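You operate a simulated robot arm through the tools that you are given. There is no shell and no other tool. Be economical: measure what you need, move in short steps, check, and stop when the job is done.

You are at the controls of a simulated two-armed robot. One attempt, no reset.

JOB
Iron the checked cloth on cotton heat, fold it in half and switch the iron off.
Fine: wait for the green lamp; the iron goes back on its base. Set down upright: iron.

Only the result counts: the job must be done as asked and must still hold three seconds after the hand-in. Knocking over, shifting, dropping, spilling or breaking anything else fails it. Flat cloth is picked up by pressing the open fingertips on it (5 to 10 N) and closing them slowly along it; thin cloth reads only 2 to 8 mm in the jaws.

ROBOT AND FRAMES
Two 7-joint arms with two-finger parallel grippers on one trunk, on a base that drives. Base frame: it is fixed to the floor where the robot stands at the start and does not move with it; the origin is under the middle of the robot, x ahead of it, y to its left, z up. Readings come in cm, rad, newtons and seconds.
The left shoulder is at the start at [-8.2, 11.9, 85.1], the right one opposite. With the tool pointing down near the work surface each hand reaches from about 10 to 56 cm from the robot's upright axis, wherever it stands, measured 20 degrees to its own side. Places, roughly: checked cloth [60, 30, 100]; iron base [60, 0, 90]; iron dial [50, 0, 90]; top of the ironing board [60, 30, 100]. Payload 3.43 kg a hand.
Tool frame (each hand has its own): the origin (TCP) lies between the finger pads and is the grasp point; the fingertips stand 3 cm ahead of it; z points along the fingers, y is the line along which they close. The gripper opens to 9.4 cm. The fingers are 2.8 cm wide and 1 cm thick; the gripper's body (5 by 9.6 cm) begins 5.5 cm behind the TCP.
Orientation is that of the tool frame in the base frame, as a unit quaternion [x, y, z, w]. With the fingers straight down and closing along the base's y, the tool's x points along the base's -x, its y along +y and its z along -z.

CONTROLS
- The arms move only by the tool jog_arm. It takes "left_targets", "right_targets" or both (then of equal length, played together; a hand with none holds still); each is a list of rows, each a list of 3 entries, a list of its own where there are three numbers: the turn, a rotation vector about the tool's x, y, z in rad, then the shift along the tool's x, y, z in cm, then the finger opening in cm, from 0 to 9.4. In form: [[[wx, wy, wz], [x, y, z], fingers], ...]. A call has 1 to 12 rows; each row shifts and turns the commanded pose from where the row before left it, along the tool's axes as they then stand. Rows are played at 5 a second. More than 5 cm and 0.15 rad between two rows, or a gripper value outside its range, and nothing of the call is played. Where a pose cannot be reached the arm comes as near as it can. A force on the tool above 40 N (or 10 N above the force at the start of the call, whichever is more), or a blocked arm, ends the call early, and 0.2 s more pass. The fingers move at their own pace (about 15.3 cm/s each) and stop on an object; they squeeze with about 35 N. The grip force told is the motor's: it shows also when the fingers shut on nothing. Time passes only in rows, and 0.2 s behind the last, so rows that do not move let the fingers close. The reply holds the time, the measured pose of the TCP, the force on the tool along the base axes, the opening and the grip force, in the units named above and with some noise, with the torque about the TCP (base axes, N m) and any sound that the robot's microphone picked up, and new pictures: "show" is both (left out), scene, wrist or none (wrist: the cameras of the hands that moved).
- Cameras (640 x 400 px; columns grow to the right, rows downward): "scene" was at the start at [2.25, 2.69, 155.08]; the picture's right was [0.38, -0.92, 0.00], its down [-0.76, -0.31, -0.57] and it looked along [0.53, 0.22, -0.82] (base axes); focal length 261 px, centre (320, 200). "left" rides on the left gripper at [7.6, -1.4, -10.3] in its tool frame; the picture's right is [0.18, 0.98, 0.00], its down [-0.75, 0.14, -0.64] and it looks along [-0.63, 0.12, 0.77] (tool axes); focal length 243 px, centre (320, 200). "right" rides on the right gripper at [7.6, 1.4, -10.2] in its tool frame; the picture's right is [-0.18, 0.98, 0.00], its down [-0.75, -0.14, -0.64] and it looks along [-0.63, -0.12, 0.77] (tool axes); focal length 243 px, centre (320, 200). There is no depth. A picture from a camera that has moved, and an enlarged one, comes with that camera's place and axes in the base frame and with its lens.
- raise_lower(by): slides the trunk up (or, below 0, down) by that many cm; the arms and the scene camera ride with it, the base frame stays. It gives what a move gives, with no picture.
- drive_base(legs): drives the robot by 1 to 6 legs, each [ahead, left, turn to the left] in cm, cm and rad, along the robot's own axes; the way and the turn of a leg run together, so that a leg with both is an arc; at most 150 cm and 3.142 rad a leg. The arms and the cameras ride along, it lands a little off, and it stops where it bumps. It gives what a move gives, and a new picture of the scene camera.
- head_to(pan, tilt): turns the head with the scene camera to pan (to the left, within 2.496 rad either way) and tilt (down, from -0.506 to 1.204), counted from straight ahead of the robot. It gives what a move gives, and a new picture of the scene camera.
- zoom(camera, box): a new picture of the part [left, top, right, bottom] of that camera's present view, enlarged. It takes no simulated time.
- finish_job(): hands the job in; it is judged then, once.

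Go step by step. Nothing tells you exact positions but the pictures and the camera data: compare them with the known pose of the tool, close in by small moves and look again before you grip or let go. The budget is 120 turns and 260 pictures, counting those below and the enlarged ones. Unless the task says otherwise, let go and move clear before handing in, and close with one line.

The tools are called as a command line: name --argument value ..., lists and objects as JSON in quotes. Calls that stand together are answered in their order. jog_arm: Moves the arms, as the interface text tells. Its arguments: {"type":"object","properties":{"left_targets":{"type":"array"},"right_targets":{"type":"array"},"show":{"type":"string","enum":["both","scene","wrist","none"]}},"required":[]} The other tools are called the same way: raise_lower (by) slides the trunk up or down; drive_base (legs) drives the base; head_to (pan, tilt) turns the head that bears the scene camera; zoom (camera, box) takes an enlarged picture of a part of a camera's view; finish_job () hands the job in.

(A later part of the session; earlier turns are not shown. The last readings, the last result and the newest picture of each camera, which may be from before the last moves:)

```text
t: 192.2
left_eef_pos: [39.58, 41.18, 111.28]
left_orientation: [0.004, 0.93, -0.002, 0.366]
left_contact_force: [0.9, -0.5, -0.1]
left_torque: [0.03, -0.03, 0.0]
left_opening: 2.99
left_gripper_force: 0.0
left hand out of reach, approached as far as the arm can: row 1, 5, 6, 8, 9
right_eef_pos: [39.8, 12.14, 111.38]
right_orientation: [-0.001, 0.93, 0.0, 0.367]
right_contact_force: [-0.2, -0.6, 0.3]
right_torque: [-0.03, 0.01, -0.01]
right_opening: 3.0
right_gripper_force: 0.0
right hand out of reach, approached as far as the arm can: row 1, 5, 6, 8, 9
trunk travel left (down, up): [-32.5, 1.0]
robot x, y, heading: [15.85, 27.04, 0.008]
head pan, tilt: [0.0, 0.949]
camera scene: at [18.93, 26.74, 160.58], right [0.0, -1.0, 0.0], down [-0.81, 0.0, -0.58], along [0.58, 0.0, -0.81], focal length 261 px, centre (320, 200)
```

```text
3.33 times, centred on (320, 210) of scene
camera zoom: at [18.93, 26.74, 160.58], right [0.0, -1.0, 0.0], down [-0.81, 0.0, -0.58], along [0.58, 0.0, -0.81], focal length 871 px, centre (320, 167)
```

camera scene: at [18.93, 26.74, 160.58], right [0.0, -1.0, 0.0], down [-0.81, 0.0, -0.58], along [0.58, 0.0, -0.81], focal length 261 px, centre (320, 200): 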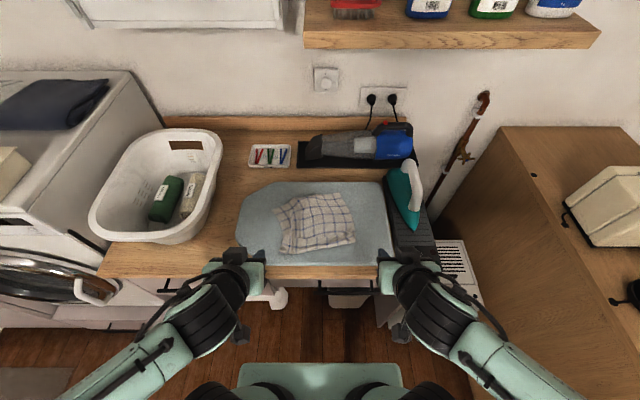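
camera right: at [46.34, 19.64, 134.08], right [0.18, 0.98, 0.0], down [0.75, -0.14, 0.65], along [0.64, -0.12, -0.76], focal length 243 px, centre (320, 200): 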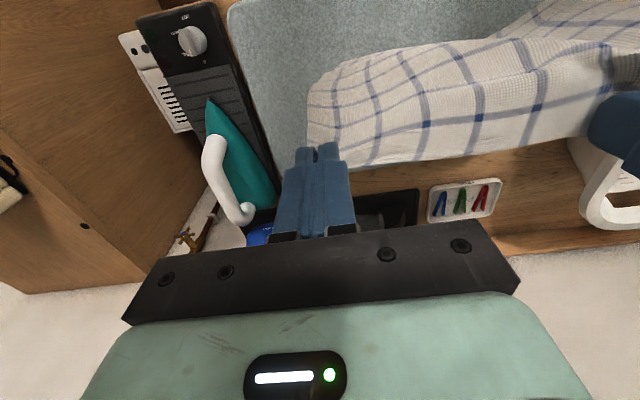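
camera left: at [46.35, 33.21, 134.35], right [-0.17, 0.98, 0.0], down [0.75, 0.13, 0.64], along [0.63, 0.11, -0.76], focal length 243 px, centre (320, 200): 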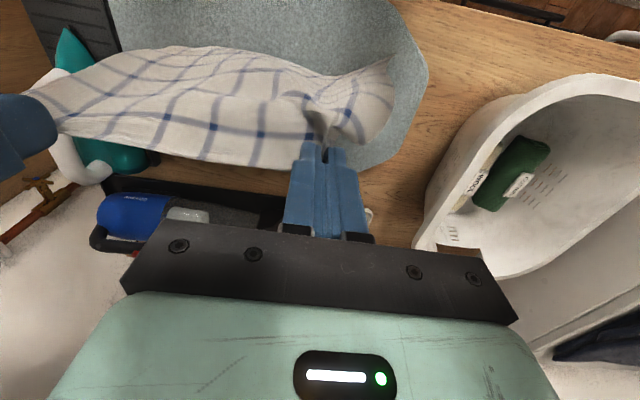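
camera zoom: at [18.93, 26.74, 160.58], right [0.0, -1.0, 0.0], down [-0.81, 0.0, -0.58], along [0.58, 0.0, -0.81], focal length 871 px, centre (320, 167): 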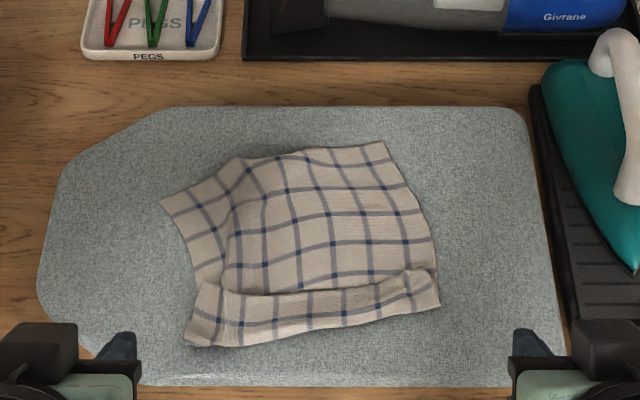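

Now I have a clear view. The far edge (corners at about [61.4, 41] and [68.1, 20.9]) is clean and single. I'll grip those corners evenly, let the cloth hang free, lay half and fold. First I untilt the hands and yaw them 18° to match the cloth.

jog_arm --left_targets '[[[0, 0.15, 0], [0, 0, 0], 2], [[0, 0.15, 0], [0, 0, 0], 2], [[0, 0.15, 0], [0, 0, 0], 2], [[0, 0.15, 0], [0, 0, 0], 2], [[0, 0.15, 0], [0, 0, 0], 2], [[0, 0, -0.11], [0, 0, 0], 2], [[0, 0, -0.11], [0, 0, 0], 2], [[0, 0, -0.1], [0, 0, 0], 2], [[0, 0, 0], [0, 0, 0], 2]]' --right_targets '[[[0, 0.15, 0], [0, 0, 0], 2], [[0, 0.15, 0], [0, 0, 0], 2], [[0, 0.15, 0], [0, 0, 0], 2], [[0, 0.15, 0], [0, 0, 0], 2], [[0, 0.15, 0], [0, 0, 0], 2], [[0, 0, -0.11], [0, 0, 0], 2], [[0, 0, -0.11], [0, 0, 0], 2], [[0, 0, -0.1], [0, 0, 0], 2], [[0, 0, 0], [0, 0, 0], 2]]' --show "none"

jog_arm --left_targets '[[[0, 0, 0], [-2.81, -1.2, 1.1], 2], [[0, 0, 0], [-2.81, -1.2, 1.1], 2], [[0, 0, 0], [-2.81, -1.2, 1.1], 2], [[0, 0, 0], [-2.81, -1.2, 1.1], 2], [[0, 0, 0], [-2.81, -1.2, 1.1], 2], [[0, 0, 0], [-2.81, -1.2, 1.1], 2], [[0, 0, 0], [-2.81, -1.2, 1.1], 2], [[0, 0, 0], [0, 0, 0], 2]]' --right_targets '[[[0, 0, 0], [-4.09, 0.1, 1.1], 2], [[0, 0, 0], [-4.09, 0.1, 1.1], 2], [[0, 0, 0], [-4.09, 0.1, 1.1], 2], [[0, 0, 0], [-4.09, 0.1, 1.1], 2], [[0, 0, 0], [-4.09, 0.1, 1.1], 2], [[0, 0, 0], [-4.09, 0.1, 1.1], 2], [[0, 0, 0], [-4.09, 0.1, 1.1], 2], [[0, 0, 0], [0, 0, 0], 2]]' --show "wrist"

```text
t: 194.2
left_eef_pos: [39.7, 40.85, 111.1]
left_orientation: [-0.156, 0.988, 0.0, 0.002]
left_contact_force: [-0.1, 0.5, -0.8]
left_torque: [0.01, 0.0, 0.04]
left_opening: 2.0
left_gripper_force: 0.0
right_eef_pos: [39.52, 12.11, 111.35]
right_orientation: [-0.16, 0.987, -0.001, 0.003]
right_contact_force: [0.3, -0.3, -0.7]
right_torque: [0.01, -0.02, -0.02]
right_opening: 2.02
right_gripper_force: 0.1
trunk travel left (down, up): [-32.5, 1.0]
robot x, y, heading: [15.83, 26.81, 0.001]
head pan, tilt: [0.0, 0.949]
```

```text
t: 196.0
left_eef_pos: [60.87, 38.99, 103.54]
left_orientation: [-0.155, 0.988, 0.0, 0.004]
left_contact_force: [-0.2, 0.0, 0.1]
left_torque: [0.01, -0.04, 0.03]
left_opening: 1.99
left_gripper_force: 0.0
right_eef_pos: [66.71, 22.01, 103.8]
right_orientation: [-0.16, 0.987, 0.0, 0.002]
right_contact_force: [-0.5, -1.4, -0.2]
right_torque: [0.0, -0.01, 0.0]
right_opening: 2.02
right_gripper_force: 0.0
trunk travel left (down, up): [-32.5, 1.0]
robot x, y, heading: [15.98, 26.7, 0.001]
head pan, tilt: [0.0, 0.949]
camera right: at [58.85, 20.96, 113.84], right [-0.14, 0.99, 0.0], down [0.76, 0.1, 0.65], along [0.64, 0.09, -0.76], focal length 243 px, centre (320, 200)
camera left: at [53.97, 35.34, 113.76], right [-0.48, 0.88, 0.0], down [0.67, 0.37, 0.65], along [0.57, 0.3, -0.76], focal length 243 px, centre (320, 200)
```

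right: 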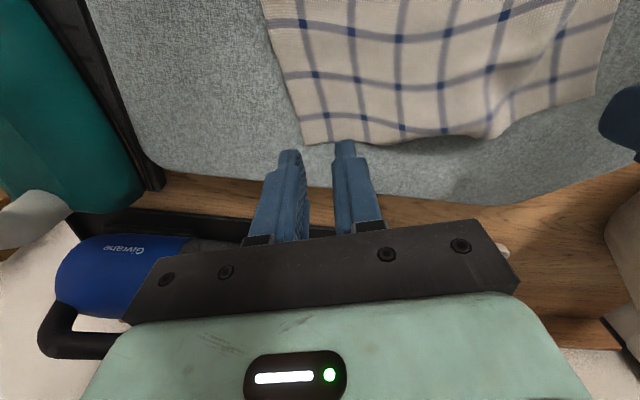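
left: 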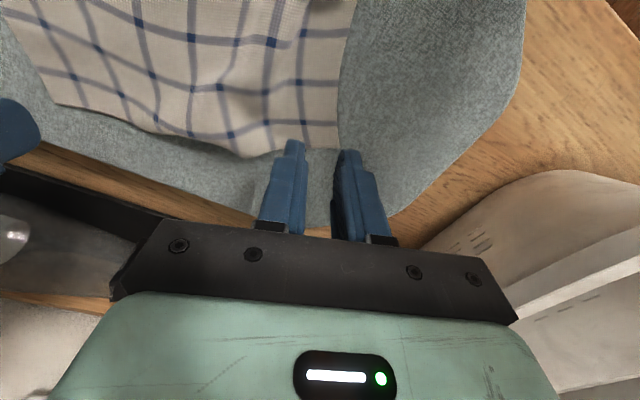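

Corners confirmed at [62, 41.4] and [68.2, 20.9]. I adjust the left hand slightly and descend to contact.

jog_arm --left_targets '[[[0, 0, 0], [-0.6, 0.3, 2.5], 2], [[0, 0, 0], [0, 0, 1.6], 2], [[0, 0, 0], [0, 0, 0.5], 2], [[0, 0, 0], [0, 0, 0.2], 2], [[0, 0, 0], [0, 0, 0], 2]]' --right_targets '[[[0, 0, 0], [0, 0, 2.6], 2], [[0, 0, 0], [0, 0, 1.7], 2], [[0, 0, 0], [0, 0, 0.6], 2], [[0, 0, 0], [0, 0, 0.2], 2], [[0, 0, 0], [0, 0, 0], 2]]' --show "none"

```text
t: 197.2
left_eef_pos: [61.34, 39.3, 98.56]
left_orientation: [-0.154, 0.988, -0.001, 0.003]
left_contact_force: [-0.1, 1.2, 5.3]
left_torque: [0.01, -0.01, -0.01]
left_opening: 2.0
left_gripper_force: 0.2
right_eef_pos: [66.66, 21.82, 98.62]
right_orientation: [-0.16, 0.987, -0.002, 0.004]
right_contact_force: [0.3, -0.6, 2.8]
right_torque: [-0.03, -0.04, 0.0]
right_opening: 2.03
right_gripper_force: 0.1
trunk travel left (down, up): [-32.5, 1.0]
robot x, y, heading: [15.78, 26.36, 0.009]
head pan, tilt: [0.0, 0.949]
```

Good light contact on both. I press a touch more and close slowly, then lift.

jog_arm --left_targets '[[[0, 0, 0], [0, 0, 0.06], 2], [[0, 0, 0], [0, 0, 0], 1.75], [[0, 0, 0], [0, 0, 0], 1.5], [[0, 0, 0], [0, 0, 0], 1.25], [[0, 0, 0], [0, 0, 0], 1], [[0, 0, 0], [0, 0, 0], 0.75], [[0, 0, 0], [0, 0, 0], 0.5], [[0, 0, 0], [0, 0, 0], 0.25], [[0, 0, 0], [0, 0, 0], 0], [[0, 0, 0], [0, 0, 0], 0], [[0, 0, 0], [0, 0, 0], 0]]' --right_targets '[[[0, 0, 0], [0, 0, 0.1], 2], [[0, 0, 0], [0, 0, 0], 1.75], [[0, 0, 0], [0, 0, 0], 1.5], [[0, 0, 0], [0, 0, 0], 1.25], [[0, 0, 0], [0, 0, 0], 1], [[0, 0, 0], [0, 0, 0], 0.75], [[0, 0, 0], [0, 0, 0], 0.5], [[0, 0, 0], [0, 0, 0], 0.25], [[0, 0, 0], [0, 0, 0], 0], [[0, 0, 0], [0, 0, 0], 0], [[0, 0, 0], [0, 0, 0], 0]]' --show "none"

jog_arm --left_targets '[[[0, 0, 0], [0, 0, -1], 0], [[0, 0, 0], [0.5, 0, -2], 0], [[0, 0, 0], [0.5, 0, -2], 0], [[0, 0, 0], [0, 0, 0], 0]]' --right_targets '[[[0, 0, 0], [0, 0, -1], 0], [[0, 0, 0], [0.5, 0, -2], 0], [[0, 0, 0], [0.5, 0, -2], 0], [[0, 0, 0], [0, 0, 0], 0]]' --show "both"

```text
t: 199.6
left_eef_pos: [61.36, 39.3, 98.68]
left_orientation: [-0.155, 0.988, -0.001, 0.003]
left_contact_force: [2.0, 2.0, 19.0]
left_torque: [0.04, -0.01, 0.0]
left_opening: 0.18
left_gripper_force: 35.0
right_eef_pos: [66.61, 21.82, 98.65]
right_orientation: [-0.16, 0.987, -0.001, 0.004]
right_contact_force: [1.3, -0.3, 11.1]
right_torque: [-0.05, 0.02, 0.0]
right_opening: 0.0
right_gripper_force: 32.9
trunk travel left (down, up): [-32.5, 1.0]
robot x, y, heading: [16.18, 26.49, 0.002]
head pan, tilt: [0.0, 0.949]
```

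```text
t: 200.6
left_eef_pos: [60.48, 39.08, 103.46]
left_orientation: [-0.154, 0.988, 0.0, 0.0]
left_contact_force: [1.0, 0.9, -0.8]
left_torque: [0.0, 0.0, 0.02]
left_opening: 0.2
left_gripper_force: 34.8
right_eef_pos: [65.67, 21.53, 103.57]
right_orientation: [-0.16, 0.987, -0.001, 0.003]
right_contact_force: [-0.4, -0.7, 0.0]
right_torque: [-0.01, 0.01, 0.0]
right_opening: 0.01
right_gripper_force: 32.7
trunk travel left (down, up): [-32.5, 1.0]
robot x, y, heading: [16.03, 27.01, 0.0]
head pan, tilt: [0.0, 0.949]
camera scene: at [18.88, 26.75, 160.57], right [0.0, -1.0, 0.0], down [-0.81, 0.0, -0.58], along [0.58, 0.0, -0.81], focal length 261 px, centre (320, 200)
camera right: at [57.93, 20.46, 113.73], right [-0.14, 0.99, 0.0], down [0.76, 0.1, 0.65], along [0.64, 0.09, -0.76], focal length 243 px, centre (320, 200)
camera left: at [53.67, 35.39, 113.77], right [-0.48, 0.88, 0.0], down [0.67, 0.37, 0.64], along [0.57, 0.3, -0.77], focal length 243 px, centre (320, 200)
```

scene: 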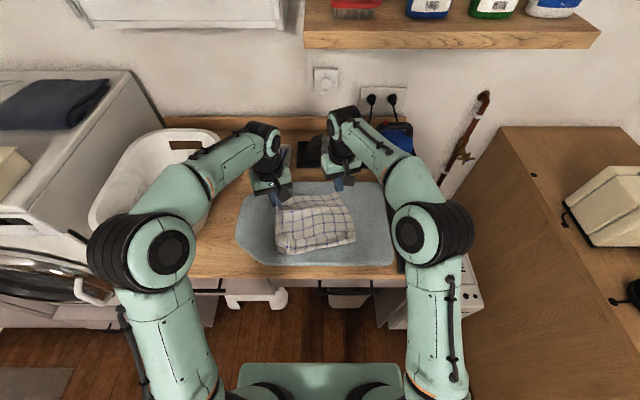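
right: 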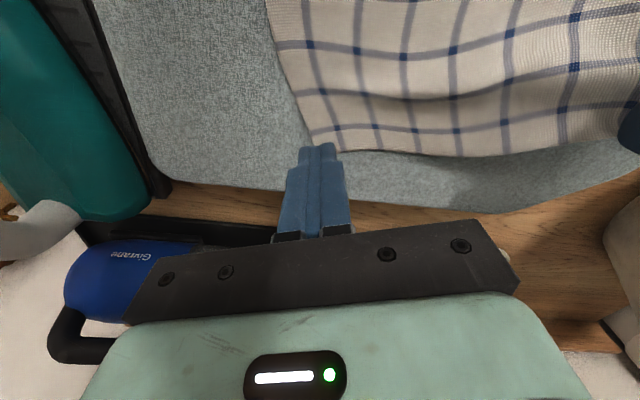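
left: 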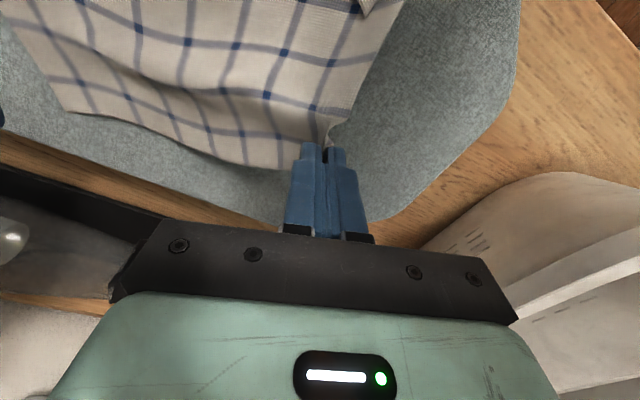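

The left corner is held; the right one slipped (too near the side edge). I lower the left hand and re-grip the right 1.2 cm further inward.

jog_arm --left_targets '[[[0, 0, 0], [-0.3, 0, 1.5], 0], [[0, 0, 0], [-0.3, 0, 1.5], 0], [[0, 0, 0], [0, 0, 0.8], 0], [[0, 0, 0], [0, 0, 0], 0], [[0, 0, 0], [0, 0, 0], 0], [[0, 0, 0], [0, 0, 0], 0]]' --right_targets '[[[0, 0, 0], [-0.4, 0.6, 0], 2.4], [[0, 0, 0], [-0.5, 0.6, 2], 2.4], [[0, 0, 0], [0, 0, 2], 2.4], [[0, 0, 0], [0, 0, 0.6], 2.4], [[0, 0, 0], [0, 0, 0.3], 2.4], [[0, 0, 0], [0, 0, 0], 2.4]]' --show "none"

zoom --camera "right" --box '[200, 60, 440, 220]'

```text
t: 202.0
left_eef_pos: [60.89, 39.11, 99.71]
left_orientation: [-0.155, 0.988, -0.001, 0.002]
left_contact_force: [0.3, 0.2, 0.4]
left_torque: [0.01, 0.01, 0.03]
left_opening: 0.19
left_gripper_force: 35.1
right_eef_pos: [66.19, 23.04, 98.6]
right_orientation: [-0.16, 0.987, -0.001, 0.002]
right_contact_force: [-0.2, -1.3, 1.3]
right_torque: [-0.04, 0.02, -0.04]
right_opening: 2.41
right_gripper_force: 0.1
trunk travel left (down, up): [-32.5, 1.0]
robot x, y, heading: [16.05, 26.77, 0.0]
head pan, tilt: [0.0, 0.949]
```

```text
2.50 times, centred on (320, 140) of right
camera zoom: at [58.44, 21.97, 108.84], right [-0.14, 0.99, 0.0], down [0.76, 0.1, 0.65], along [0.64, 0.09, -0.76], focal length 606 px, centre (320, 350)
```

zoom: 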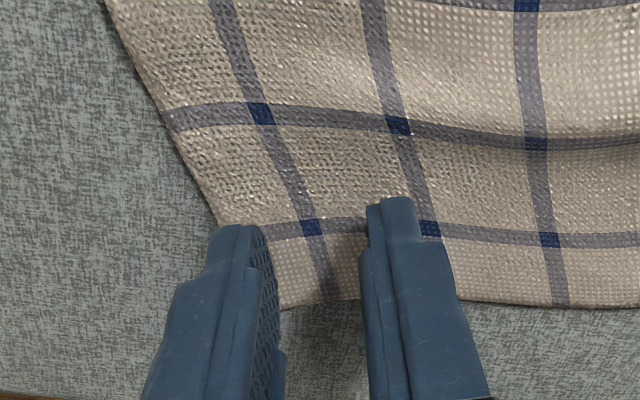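

Well placed now. I press and close the right hand.

jog_arm --right_targets '[[[0, 0, 0], [0, 0, 0.12], 2.4], [[0, 0, 0], [0, 0, 0], 2.1], [[0, 0, 0], [0, 0, 0], 1.8], [[0, 0, 0], [0, 0, 0], 1.5], [[0, 0, 0], [0, 0, 0], 1.2], [[0, 0, 0], [0, 0, 0], 0.9], [[0, 0, 0], [0, 0, 0], 0.6], [[0, 0, 0], [0, 0, 0], 0.3], [[0, 0, 0], [0, 0, 0], 0], [[0, 0, 0], [0, 0, 0], 0], [[0, 0, 0], [0, 0, 0], 0]]' --show "none"

jog_arm --left_targets '[[[0, 0, 0], [0.5, 0, -2], 0], [[0, 0, 0], [0.5, 0, -2], 0], [[0, 0, 0], [0, 0, 0], 0]]' --right_targets '[[[0, 0, 0], [0.5, 0, -2.5], 0], [[0, 0, 0], [0.5, 0, -2.5], 0], [[0, 0, 0], [0, 0, 0], 0]]' --show "wrist"

```text
t: 204.4
left_eef_pos: [60.85, 38.96, 99.67]
left_orientation: [-0.155, 0.988, 0.0, 0.001]
left_contact_force: [0.0, -0.2, 0.2]
left_torque: [0.01, -0.01, 0.0]
left_opening: 0.18
left_gripper_force: 34.8
right_eef_pos: [66.08, 23.05, 98.68]
right_orientation: [-0.16, 0.987, 0.0, 0.003]
right_contact_force: [2.4, -1.6, 12.3]
right_torque: [-0.07, -0.07, 0.06]
right_opening: 0.15
right_gripper_force: 35.6
trunk travel left (down, up): [-32.5, 1.0]
robot x, y, heading: [16.09, 26.97, 0.002]
head pan, tilt: [0.0, 0.949]
```

```text
t: 205.2
left_eef_pos: [60.08, 38.69, 103.68]
left_orientation: [-0.155, 0.988, -0.001, 0.002]
left_contact_force: [0.3, -0.5, -0.3]
left_torque: [-0.01, 0.02, 0.02]
left_opening: 0.2
left_gripper_force: 34.5
right_eef_pos: [65.18, 22.69, 103.47]
right_orientation: [-0.16, 0.987, -0.001, 0.002]
right_contact_force: [-0.4, -0.3, -0.1]
right_torque: [0.01, 0.01, 0.0]
right_opening: 0.13
right_gripper_force: 34.8
trunk travel left (down, up): [-32.5, 1.0]
robot x, y, heading: [16.27, 26.76, 0.006]
head pan, tilt: [0.0, 0.949]
camera right: at [57.43, 21.57, 113.64], right [-0.14, 0.99, 0.0], down [0.76, 0.1, 0.65], along [0.64, 0.09, -0.76], focal length 243 px, centre (320, 200)
camera left: at [53.24, 35.04, 113.97], right [-0.48, 0.88, 0.0], down [0.67, 0.37, 0.64], along [0.57, 0.31, -0.77], focal length 243 px, centre (320, 200)
```

right: 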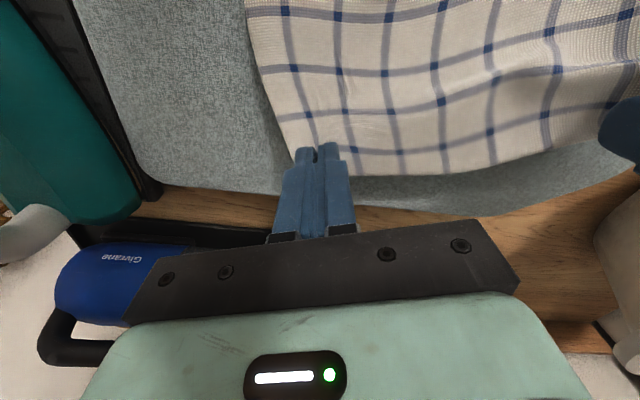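
left: 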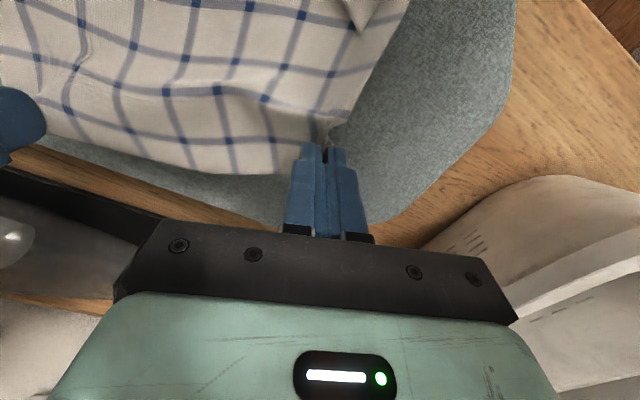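

Both corners are held evenly. I lift, square the hands up (same x, no yaw), and tilt them forward.

jog_arm --left_targets '[[[0, 0, 0.11], [0, 0, -4], 0], [[0, 0, 0.11], [0, 0, -4], 0], [[0, 0, 0.1], [0, 0, -4], 0], [[0, 0, 0], [2.4, -0.66, -2], 0], [[0, 0, 0], [2.4, -0.66, -2], 0], [[0, 0, 0], [2.4, -0.66, -2], 0], [[0, 0, 0], [2.4, -0.66, -2], 0], [[0, 0, 0], [2.4, -0.66, -2], 0], [[0, 0, 0], [0, 0, 0], 0]]' --right_targets '[[[0, 0, 0.11], [0, 0, -4], 0], [[0, 0, 0.11], [0, 0, -4], 0], [[0, 0, 0.1], [0, 0, -4], 0], [[0, 0, 0], [3.44, -0.8, -2], 0], [[0, 0, 0], [3.44, -0.8, -2], 0], [[0, 0, 0], [3.44, -0.8, -2], 0], [[0, 0, 0], [3.44, -0.8, -2], 0], [[0, 0, 0], [3.44, -0.8, -2], 0], [[0, 0, 0], [0, 0, 0], 0]]' --show "none"

jog_arm --left_targets '[[[0, -0.15, 0], [0, 0, 0], 0], [[0, -0.15, 0], [0, 0, 0], 0], [[0, -0.15, 0], [0, 0, 0], 0], [[0, -0.15, 0], [0, 0, 0], 0], [[0, -0.15, 0], [0, 0, 0], 0], [[0, 0, 0], [-2.55, 0, 2.4], 0], [[0, 0, 0], [-2.55, 0, 2.4], 0], [[0, 0, 0], [-2.55, 0, 2.6], 0], [[0, 0, 0], [-2.55, 0, 2.6], 0], [[0, 0, 0], [-2.2, 0, 2.6], 0], [[0, 0, 0], [0, 0, 0], 0], [[0, 0, 0], [0, 0, 0], 0]]' --right_targets '[[[0, -0.15, 0], [0, 0, 0], 0], [[0, -0.15, 0], [0, 0, 0], 0], [[0, -0.15, 0], [0, 0, 0], 0], [[0, -0.15, 0], [0, 0, 0], 0], [[0, -0.15, 0], [0, 0, 0], 0], [[0, 0, 0], [-2.55, 0, 2.4], 0], [[0, 0, 0], [-2.55, 0, 2.4], 0], [[0, 0, 0], [-2.55, 0, 2.6], 0], [[0, 0, 0], [-2.55, 0, 2.6], 0], [[0, 0, 0], [-2.2, 0, 2.6], 0], [[0, 0, 0], [0, 0, 0], 0], [[0, 0, 0], [0, 0, 0], 0]]' --show "scene"

zoom --camera "scene" --box '[220, 80, 420, 230]'

```text
t: 207.2
left_eef_pos: [48.05, 35.7, 125.69]
left_orientation: [0.004, 1.0, 0.0, 0.001]
left_contact_force: [-0.4, 0.1, -0.1]
left_torque: [0.0, 0.01, 0.03]
left_opening: 0.2
left_gripper_force: 34.9
right_eef_pos: [48.08, 18.67, 125.39]
right_orientation: [-0.001, 1.0, -0.001, 0.002]
right_contact_force: [0.5, -0.1, -0.2]
right_torque: [0.0, 0.02, 0.0]
right_opening: 0.08
right_gripper_force: 34.9
trunk travel left (down, up): [-32.5, 1.0]
robot x, y, heading: [16.06, 27.26, 0.002]
head pan, tilt: [0.0, 0.949]
```

```text
t: 209.8
left_eef_pos: [65.53, 35.43, 124.9]
left_orientation: [0.004, 0.93, -0.002, 0.368]
left_contact_force: [0.2, 0.1, -0.4]
left_torque: [0.01, -0.01, 0.02]
left_opening: 0.2
left_gripper_force: 34.8
right_eef_pos: [65.94, 18.72, 124.71]
right_orientation: [-0.001, 0.93, 0.001, 0.369]
right_contact_force: [0.5, -0.5, -0.8]
right_torque: [-0.01, 0.01, 0.04]
right_opening: 0.07
right_gripper_force: 35.4
trunk travel left (down, up): [-32.5, 1.0]
robot x, y, heading: [15.97, 26.91, -0.0]
head pan, tilt: [0.0, 0.949]
camera scene: at [18.9, 26.74, 160.57], right [0.0, -1.0, 0.0], down [-0.81, 0.0, -0.58], along [0.58, 0.0, -0.81], focal length 261 px, centre (320, 200)
```

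scene: 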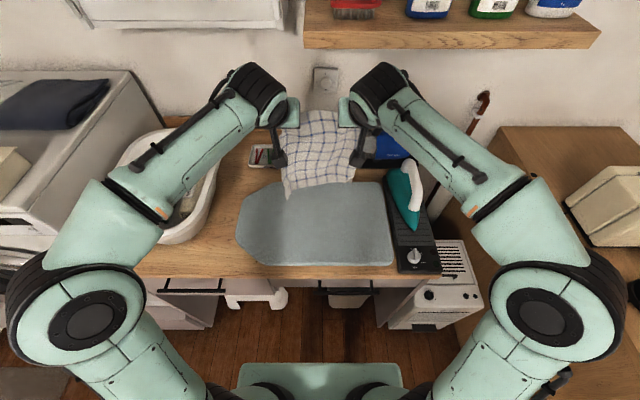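

```text
2.67 times, centred on (320, 155) of scene
camera zoom: at [18.9, 26.74, 160.57], right [0.0, -1.0, 0.0], down [-0.81, 0.0, -0.58], along [0.58, 0.0, -0.81], focal length 696 px, centre (320, 320)
```

zoom: 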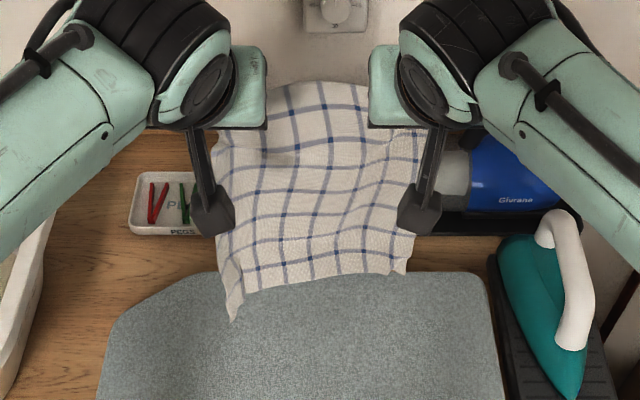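

It hangs nearly square, left ~3.5 cm lower. I level it, lower to touch, and lay half toward me.

jog_arm --left_targets '[[[0, 0, 0], [-1.16, 0, -1.24], 0], [[0, 0, 0], [0, 0, 0], 0], [[0, 0, 0], [2.4, 0, 2.6], 0], [[0, 0, 0], [4.5, 0, 0], 0], [[0, 0, 0], [4.5, 0, 0], 0], [[0, 0, 0], [4.5, 0, 0], 0], [[0, 0, 0], [0, 0, 0], 0], [[0, 0, 0], [0, 0, 0], 0]]' --right_targets '[[[0, 0, 0], [1.16, 0, 1.24], 0], [[0, 0, 0], [0, 0, 0], 0], [[0, 0, 0], [2.4, 0, 2.6], 0], [[0, 0, 0], [4.5, 0, 0], 0], [[0, 0, 0], [4.5, 0, 0], 0], [[0, 0, 0], [4.5, 0, 0], 0], [[0, 0, 0], [0, 0, 0], 0], [[0, 0, 0], [0, 0, 0], 0]]' --show "scene"

zoom --camera "scene" --box '[220, 110, 420, 260]'

zoom --camera "right" --box '[200, 0, 640, 240]'

```text
t: 211.6
left_eef_pos: [55.84, 35.77, 113.89]
left_orientation: [0.005, 0.93, -0.002, 0.369]
left_contact_force: [-0.2, -0.5, -0.2]
left_torque: [-0.01, 0.04, 0.0]
left_opening: 0.2
left_gripper_force: 34.7
right_eef_pos: [55.78, 18.69, 110.15]
right_orientation: [-0.001, 0.929, 0.0, 0.37]
right_contact_force: [0.6, 1.4, 0.4]
right_torque: [0.0, 0.0, 0.04]
right_opening: 0.1
right_gripper_force: 34.9
trunk travel left (down, up): [-32.5, 1.0]
robot x, y, heading: [15.88, 26.42, -0.001]
head pan, tilt: [0.0, 0.949]
camera scene: at [18.85, 26.75, 160.58], right [0.0, -1.0, 0.0], down [-0.81, 0.0, -0.58], along [0.58, 0.0, -0.81], focal length 261 px, centre (320, 200)
```

scene: 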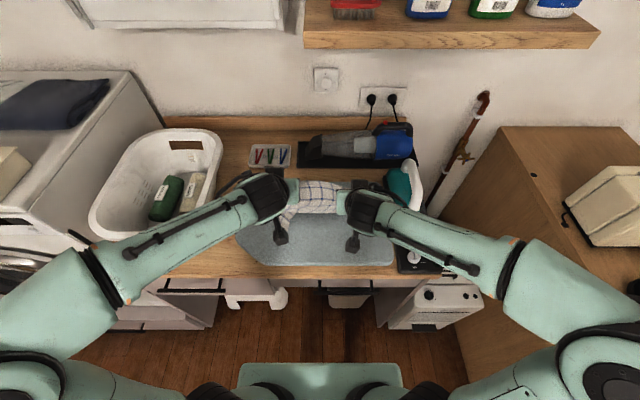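

```text
2.67 times, centred on (320, 185) of scene
camera zoom: at [18.85, 26.75, 160.58], right [0.0, -1.0, 0.0], down [-0.81, 0.0, -0.58], along [0.58, 0.0, -0.81], focal length 696 px, centre (320, 240)
```

zoom: 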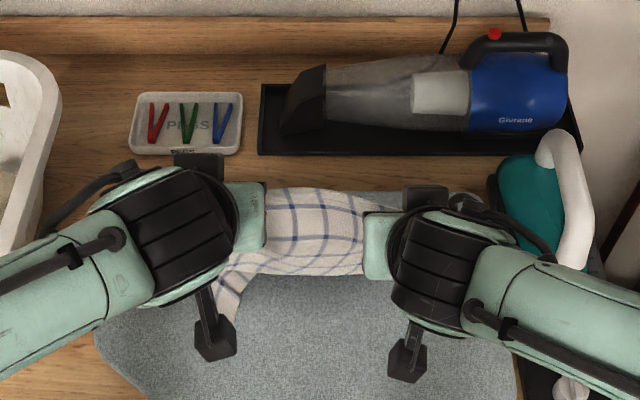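

```text
1.45 times, centred on (420, 120) of right
camera zoom: at [43.38, 20.09, 112.27], right [0.13, 0.98, 0.13], down [0.11, -0.14, 0.98], along [0.99, -0.12, -0.13], focal length 353 px, centre (174, 316)
```

zoom: 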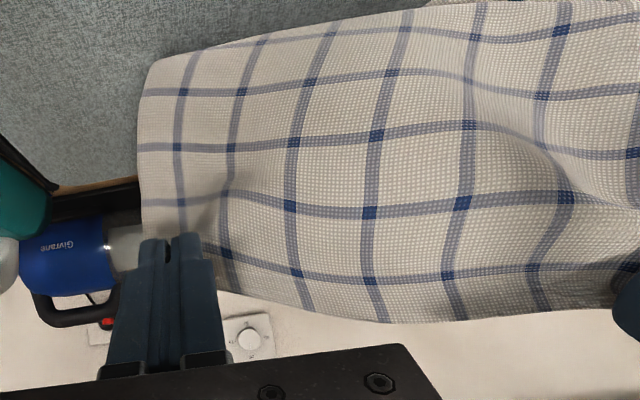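

The free half lies at the far side, the fold loop near x 60. Now I carry the held edge forward and down to meet the free edge, stopping slightly above.

jog_arm --left_targets '[[[0, 0, 0], [-0.81, 0, 2.8], 0], [[0, 0, 0], [0.56, 0, 4.27], 0], [[0, 0, 0], [1.27, 0, 4.29], 0], [[0, 0, 0], [1.66, 0, 3.24], 0], [[0, 0, 0], [0, 0, 0], 0]]' --right_targets '[[[0, 0, 0], [-1.83, 0, 1.71], 0], [[0, 0, 0], [-0.13, 0, 3.54], 0], [[0, 0, 0], [0.93, 0, 3.92], 0], [[0, 0, 0], [1.32, 0, 2.88], 0], [[0, 0, 0], [0, 0, 0], 0]]' --show "both"

zoom --camera "scene" --box '[240, 150, 400, 270]'

```text
t: 212.8
left_eef_pos: [63.73, 35.58, 101.49]
left_orientation: [0.005, 0.93, -0.002, 0.369]
left_contact_force: [-0.9, -0.9, 0.1]
left_torque: [0.0, -0.04, 0.04]
left_opening: 0.21
left_gripper_force: 35.6
right_eef_pos: [63.86, 18.75, 100.97]
right_orientation: [-0.001, 0.93, 0.001, 0.369]
right_contact_force: [0.2, -0.4, -0.8]
right_torque: [0.0, 0.0, -0.01]
right_opening: 0.08
right_gripper_force: 34.5
trunk travel left (down, up): [-32.5, 1.0]
robot x, y, heading: [16.19, 26.6, -0.0]
head pan, tilt: [0.0, 0.949]
camera scene: at [18.79, 26.75, 160.57], right [0.0, -1.0, 0.0], down [-0.81, 0.0, -0.58], along [0.58, 0.0, -0.81], focal length 261 px, centre (320, 200)
camera right: at [51.16, 20.13, 103.13], right [0.13, 0.98, 0.13], down [0.11, -0.14, 0.98], along [0.99, -0.12, -0.13], focal length 243 px, centre (320, 200)
camera left: at [51.22, 34.25, 103.77], right [-0.13, 0.98, -0.13], down [0.11, 0.14, 0.98], along [0.99, 0.11, -0.13], focal length 243 px, centre (320, 200)
```

scene: 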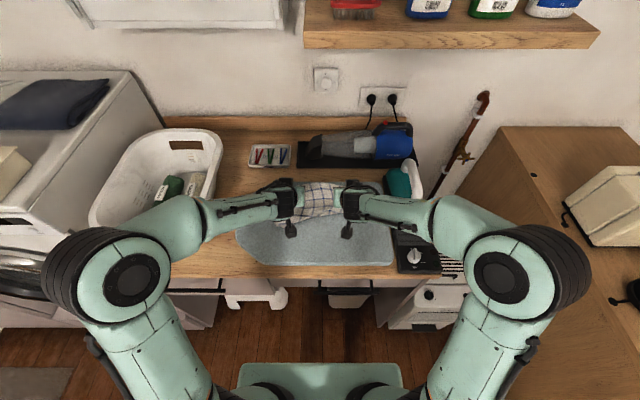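
right: 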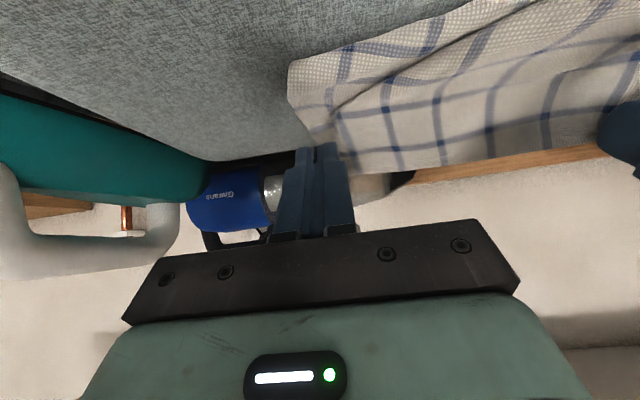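
left: 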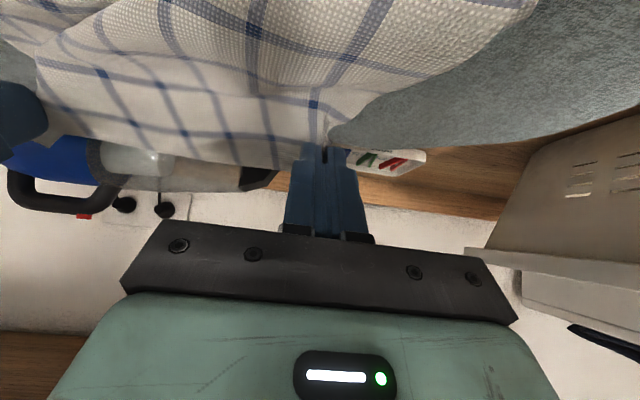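

```text
3.33 times, centred on (320, 210) of scene
camera zoom: at [18.79, 26.75, 160.57], right [0.0, -1.0, 0.0], down [-0.81, 0.0, -0.58], along [0.58, 0.0, -0.81], focal length 871 px, centre (320, 167)
```

zoom: 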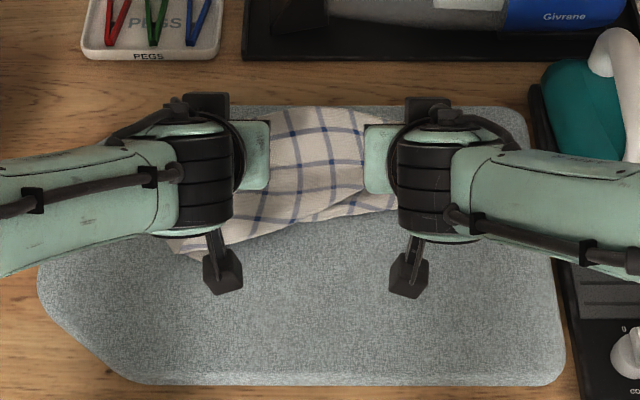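

The view is blocked by the hands. I lower the last bit, release, and back off along the fingers to see the result.

jog_arm --left_targets '[[[0, 0, 0], [0.6, 0, 1.6], 0], [[0, 0, 0], [0.3, 0, 0.4], 0], [[0, 0, 0], [0, 0, 0], 1.5], [[0, 0, 0], [0, 0, 0], 3], [[0, 0, 0], [-1, 0, -1], 3], [[0, 0, 0], [0, 0, -4], 3], [[0, 0, 0], [0, 0, -4], 3], [[0, 0, 0], [0, 1, -4], 3], [[0, 0, 0], [2, 4, -2], 3], [[0, 0, 0], [4, 2, 0], 3], [[0, 0, 0], [4, 0, 0], 3], [[0, 0, 0], [4, 0, 0], 3]]' --right_targets '[[[0, 0, 0], [0.6, 0, 1.2], 0], [[0, 0, 0], [0.3, 0, 0.4], 0], [[0, 0, 0], [0, 0, 0], 1.5], [[0, 0, 0], [0, 0, 0], 3], [[0, 0, 0], [-1, 0, -1], 3], [[0, 0, 0], [0, 0, -4], 3], [[0, 0, 0], [0, 0, -4], 3], [[0, 0, 0], [0, -1, -4], 3], [[0, 0, 0], [2, -4, -2], 3], [[0, 0, 0], [4, -2, 0], 3], [[0, 0, 0], [4, 0, 0], 3], [[0, 0, 0], [4, 0, 0], 3]]' --show "scene"

zoom --camera "scene" --box '[260, 150, 380, 240]'

```text
t: 215.4
left_eef_pos: [48.04, 42.62, 103.44]
left_orientation: [0.004, 0.93, -0.003, 0.368]
left_contact_force: [0.1, -0.8, -0.4]
left_torque: [0.01, 0.02, 0.01]
left_opening: 3.02
left_gripper_force: 0.0
left hand out of reach, approached as far as the arm can: row 12
right_eef_pos: [47.84, 11.85, 103.76]
right_orientation: [-0.001, 0.93, 0.001, 0.368]
right_contact_force: [0.3, 0.7, 0.2]
right_torque: [0.0, 0.01, -0.04]
right_opening: 3.0
right_gripper_force: 0.1
right hand out of reach, approached as far as the arm can: row 12
trunk travel left (down, up): [-32.5, 1.0]
robot x, y, heading: [15.96, 26.5, 0.005]
head pan, tilt: [0.0, 0.949]
camera scene: at [19.0, 26.75, 160.58], right [0.0, -1.0, 0.0], down [-0.81, 0.0, -0.58], along [0.58, 0.0, -0.81], focal length 261 px, centre (320, 200)
```

scene: 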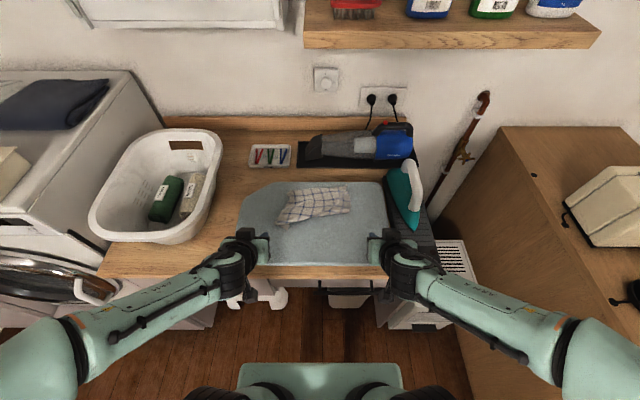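

```text
4.44 times, centred on (320, 195) of scene
camera zoom: at [19.0, 26.75, 160.58], right [0.0, -1.0, 0.0], down [-0.81, 0.0, -0.58], along [0.58, 0.0, -0.81], focal length 1161 px, centre (320, 222)
```

zoom: 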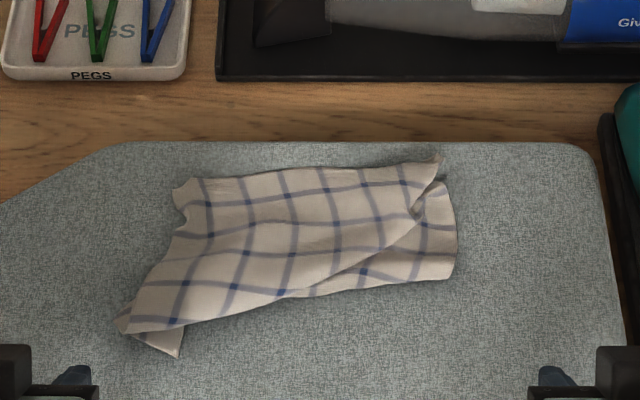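

It's folded roughly in half, a bit skewed, with a tuck at the near-left. I take close looks from both wrists.

zoom --camera "left" --box '[0, 0, 400, 200]'

zoom --camera "right" --box '[240, 0, 640, 200]'

```text
1.60 times, centred on (200, 100) of left
camera zoom: at [35.45, 41.3, 105.72], right [-0.13, 0.98, -0.13], down [0.11, 0.14, 0.98], along [0.99, 0.11, -0.13], focal length 388 px, centre (512, 360)
```

zoom: 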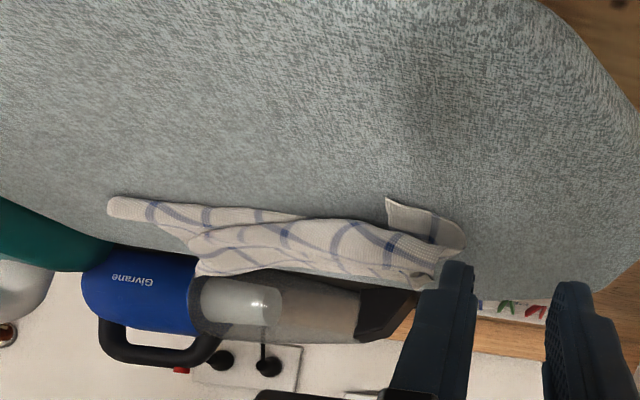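

```text
1.60 times, centred on (440, 100) of right
camera zoom: at [35.22, 13.31, 105.95], right [0.13, 0.98, 0.13], down [0.11, -0.14, 0.98], along [0.98, -0.12, -0.13], focal length 388 px, centre (128, 360)
```

zoom: 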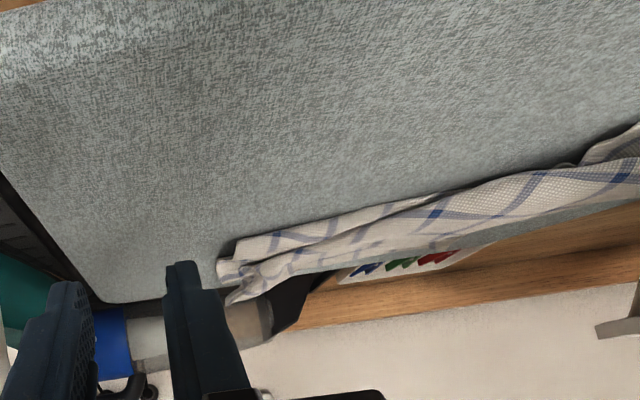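

zoom --camera "scene" --box '[270, 180, 350, 235]'

```text
7.27 times, centred on (310, 208) of scene
camera zoom: at [19.0, 26.75, 160.58], right [0.0, -1.0, 0.0], down [-0.81, 0.0, -0.58], along [0.58, 0.0, -0.81], focal length 1900 px, centre (393, 146)
```

zoom: 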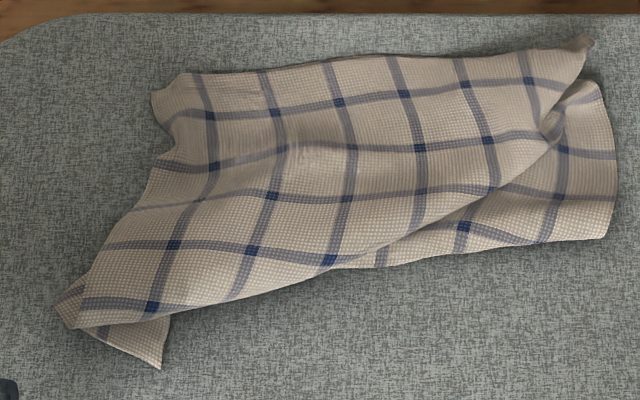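

The right side is folded well (corners meet near [70, 18]), but on the left the lower corner is at [55, 36] instead of under the upper one at [69, 36]. I'll fix the left side: right hand pins the right part, left hand lifts the upper-left corner. First I bring both hands upright and over.

jog_arm --left_targets '[[[0, 0.15, 0], [0, 0, -0.5], 2.4], [[0, 0.15, 0], [0, 0, -0.5], 2.4], [[0, 0.15, 0], [0, 0, -0.5], 2.4], [[0, 0.15, 0], [0, 0, -0.5], 2.4], [[0, 0.15, 0], [0, 0, -0.5], 2.4], [[0, 0, 0], [-4, -1.5, 0], 2.4], [[0, 0, 0], [-4, -1.5, 0], 2.4], [[0, 0, 0], [-4, -1.5, 0], 2.4], [[0, 0, 0], [-4, -1.5, 0], 2.4], [[0, 0, 0], [-3.5, -1, 1.5], 2.4], [[0, 0, 0], [0, 0, 0], 2.4]]' --right_targets '[[[0, 0.15, 0], [0, 0, -0.5], 0], [[0, 0.15, 0], [0, 0, -0.5], 0], [[0, 0.15, 0], [0, 0, -0.5], 0], [[0, 0.15, 0], [0, 0, -0.5], 0], [[0, 0.15, 0], [0, 0, -0.5], 0], [[0, 0, 0], [-4, 2.5, 0], 0], [[0, 0, 0], [-4, 2.5, 0], 0], [[0, 0, 0], [-4, 2.5, 0], 0], [[0, 0, 0], [-4, 2.5, 0], 0], [[0, 0, 0], [-1.5, 0, 2], 0], [[0, 0, 0], [0, 0, 0], 0]]' --show "wrist"

zoom --camera "left" --box '[120, 20, 440, 220]'

```text
t: 217.8
left_eef_pos: [66.34, 35.56, 104.19]
left_orientation: [0.005, 1.0, -0.001, 0.001]
left_contact_force: [-0.2, -0.1, 0.0]
left_torque: [0.0, -0.07, 0.0]
left_opening: 2.4
left_gripper_force: 0.0
right_eef_pos: [63.92, 22.2, 104.01]
right_orientation: [0.0, 1.0, 0.0, 0.002]
right_contact_force: [-0.6, 0.5, 0.2]
right_torque: [-0.01, 0.02, 0.0]
right_opening: 0.0
right_gripper_force: 33.3
trunk travel left (down, up): [-32.5, 1.0]
robot x, y, heading: [16.28, 26.94, 0.002]
head pan, tilt: [0.0, 0.949]
camera right: at [56.22, 23.51, 114.12], right [0.18, 0.98, 0.0], down [0.75, -0.14, 0.65], along [0.64, -0.12, -0.76], focal length 243 px, centre (320, 200)
camera left: at [58.66, 34.15, 114.48], right [-0.18, 0.98, 0.0], down [0.75, 0.13, 0.65], along [0.64, 0.11, -0.76], focal length 243 px, centre (320, 200)
```

right: 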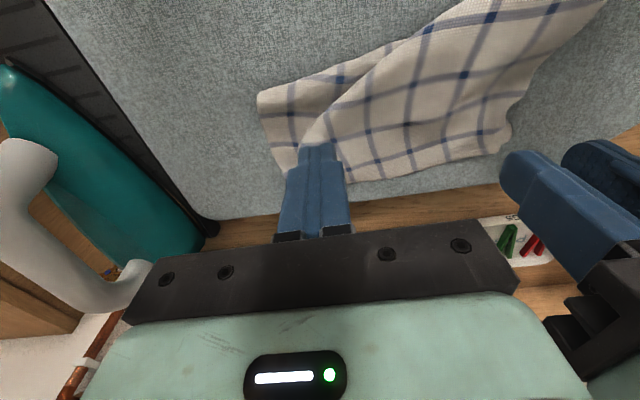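
left: 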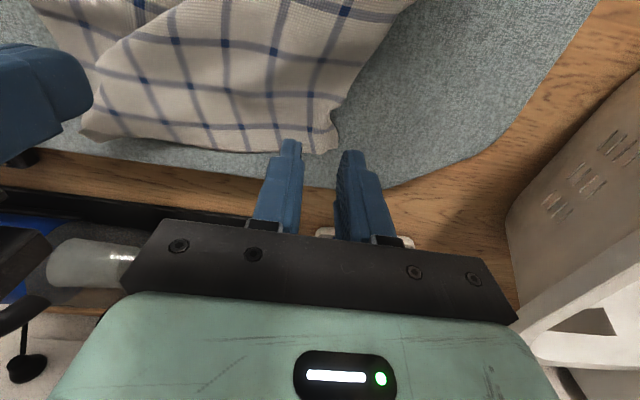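

```text
2.00 times, centred on (280, 120) of left
camera zoom: at [58.66, 34.15, 114.48], right [-0.18, 0.98, 0.0], down [0.75, 0.13, 0.65], along [0.64, 0.11, -0.76], focal length 485 px, centre (400, 360)
```

zoom: 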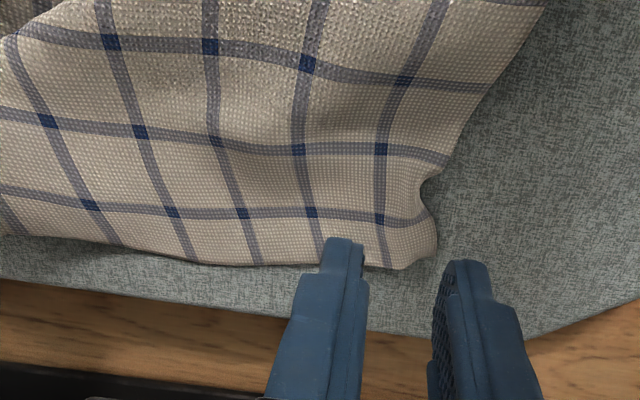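

The upper-left corner is at [68.6, 37.2]. I move the left hand to pinch it and press the right hand's closed fingers down as a pin.

jog_arm --left_targets '[[[0, 0, 0], [-1, 0.1, 2.5], 2.4], [[0, 0, 0], [0, 0, 2], 2.4], [[0, 0, 0], [0, 0, 0.6], 2.4], [[0, 0, 0], [0, 0, 0.3], 2.4], [[0, 0, 0], [0, 0, 0.1], 2.4], [[0, 0, 0], [0, 0, 0], 2.4]]' --right_targets '[[[0, 0, 0], [-1, -0.5, 2.5], 0], [[0, 0, 0], [0, 0, 1.8], 0], [[0, 0, 0], [0, 0, 0.4], 0], [[0, 0, 0], [0, 0, 0.2], 0], [[0, 0, 0], [0, 0, 0.1], 0], [[0, 0, 0], [0, 0, 0], 0]]' --show "none"

```text
t: 219.2
left_eef_pos: [67.47, 35.5, 98.81]
left_orientation: [0.005, 1.0, 0.0, 0.001]
left_contact_force: [0.0, 0.1, -0.3]
left_torque: [0.01, -0.06, -0.01]
left_opening: 2.39
left_gripper_force: 0.0
right_eef_pos: [65.05, 21.51, 99.17]
right_orientation: [-0.001, 1.0, 0.0, 0.003]
right_contact_force: [-0.4, 0.6, -0.2]
right_torque: [-0.01, -0.05, 0.02]
right_opening: 0.0
right_gripper_force: 33.1
trunk travel left (down, up): [-32.5, 1.0]
robot x, y, heading: [15.47, 26.76, 0.001]
head pan, tilt: [0.0, 0.949]
```

jog_arm --left_targets '[[[0, 0, 0], [0, 0, 0.2], 2.4], [[0, 0, 0], [0, 0, 0.08], 2.4], [[0, 0, 0], [0, 0, 0], 2.1], [[0, 0, 0], [0, 0, 0], 1.8], [[0, 0, 0], [0, 0, 0], 1.5], [[0, 0, 0], [0, 0, 0], 1.2], [[0, 0, 0], [0, 0, 0], 0.9], [[0, 0, 0], [0, 0, 0], 0.6], [[0, 0, 0], [0, 0, 0], 0.3], [[0, 0, 0], [0, 0, 0], 0], [[0, 0, 0], [0, 0, 0], 0], [[0, 0, 0], [0, 0, 0], 0]]' --right_targets '[[[0, 0, 0], [0, 0, 0.3], 0], [[0, 0, 0], [0, 0, 0.2], 0], [[0, 0, 0], [0, 0, 0.1], 0], [[0, 0, 0], [0, 0, 0], 0], [[0, 0, 0], [0, 0, 0], 0], [[0, 0, 0], [0, 0, 0], 0], [[0, 0, 0], [0, 0, 0], 0], [[0, 0, 0], [0, 0, 0], 0], [[0, 0, 0], [0, 0, 0], 0], [[0, 0, 0], [0, 0, 0], 0], [[0, 0, 0], [0, 0, 0], 0], [[0, 0, 0], [0, 0, 0], 0]]' --show "none"

```text
t: 221.8
left_eef_pos: [67.12, 35.44, 98.81]
left_orientation: [0.004, 1.0, -0.001, 0.003]
left_contact_force: [-0.5, -1.4, -0.3]
left_torque: [0.02, 0.0, 0.01]
left_opening: 0.23
left_gripper_force: 35.0
right_eef_pos: [64.97, 21.63, 98.78]
right_orientation: [0.001, 1.0, 0.0, 0.005]
right_contact_force: [1.0, -1.7, 29.2]
right_torque: [-0.15, -0.05, 0.03]
right_opening: 0.0
right_gripper_force: 32.8
trunk travel left (down, up): [-32.5, 1.0]
robot x, y, heading: [16.2, 26.87, -0.001]
head pan, tilt: [0.0, 0.949]
```

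Left corner gripped, right pinned at 29 N. I carry the left corner back over toward me to unfold the left side.

jog_arm --left_targets '[[[0, 0, 0], [2, 0.4, -3], 0], [[0, 0, 0], [3.5, 0.4, -3], 0], [[0, 0, 0], [4, 0.4, -1], 0], [[0, 0, 0], [4, 0.4, 0], 0], [[0, 0, 0], [3.5, 0.4, 1.5], 0], [[0, 0, 0], [2.5, 0.4, 2.5], 0], [[0, 0, 0], [0.5, 0, 2], 0], [[0, 0, 0], [0, 0, 0], 0]]' --show "scene"

zoom --camera "scene" --box '[250, 160, 390, 270]'

zoom --camera "left" --box '[0, 20, 440, 240]'

```text
t: 222.8
left_eef_pos: [55.35, 36.89, 105.44]
left_orientation: [0.006, 1.0, -0.004, 0.004]
left_contact_force: [0.8, -0.9, -0.9]
left_torque: [-0.05, -0.04, 0.02]
left_opening: 0.22
left_gripper_force: 35.3
right_eef_pos: [64.72, 22.21, 98.8]
right_orientation: [-0.003, 1.0, 0.005, 0.002]
right_contact_force: [-3.9, 1.7, 7.9]
right_torque: [0.13, 0.15, 0.02]
right_opening: 0.01
right_gripper_force: 33.3
trunk travel left (down, up): [-32.5, 1.0]
robot x, y, heading: [16.03, 26.81, 0.004]
head pan, tilt: [0.0, 0.949]
stopped in row 4 (right hand): the force on the tool passed its limit at 44 N (the readings are from after the stop); the commanded pose is now the measured one
camera scene: at [18.77, 26.81, 160.53], right [0.0, -1.0, 0.0], down [-0.81, 0.0, -0.58], along [0.58, 0.0, -0.81], focal length 261 px, centre (320, 200)
```

scene: 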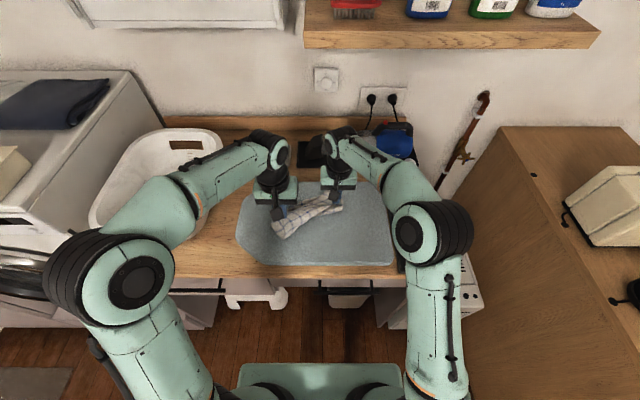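

```text
3.64 times, centred on (320, 215) of scene
camera zoom: at [18.77, 26.81, 160.53], right [0.0, -1.0, 0.0], down [-0.81, 0.0, -0.58], along [0.58, 0.0, -0.81], focal length 950 px, centre (320, 146)
```

zoom: 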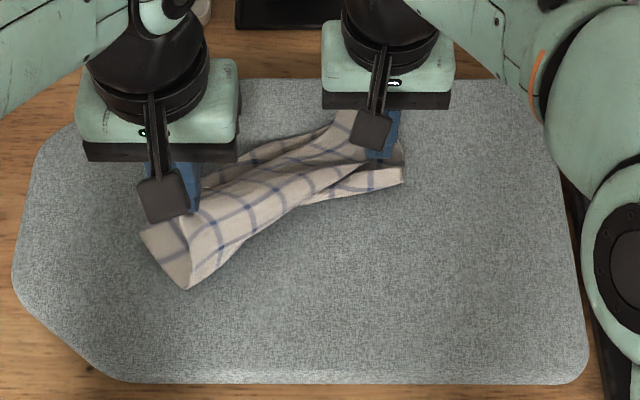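

```text
1.45 times, centred on (220, 130) of left
camera zoom: at [47.69, 35.64, 115.75], right [-0.17, 0.98, -0.01], down [0.75, 0.14, 0.65], along [0.64, 0.1, -0.76], focal length 353 px, centre (466, 302)
```

zoom: 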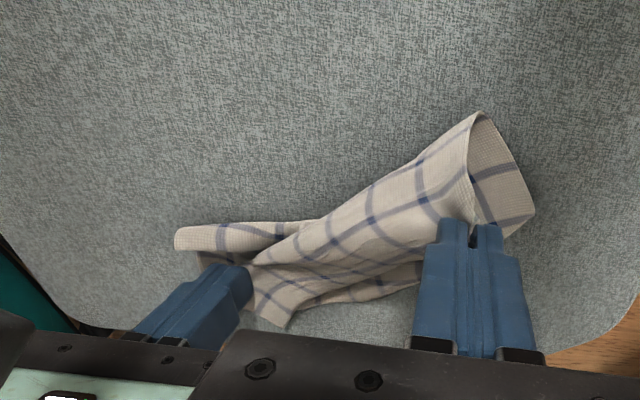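

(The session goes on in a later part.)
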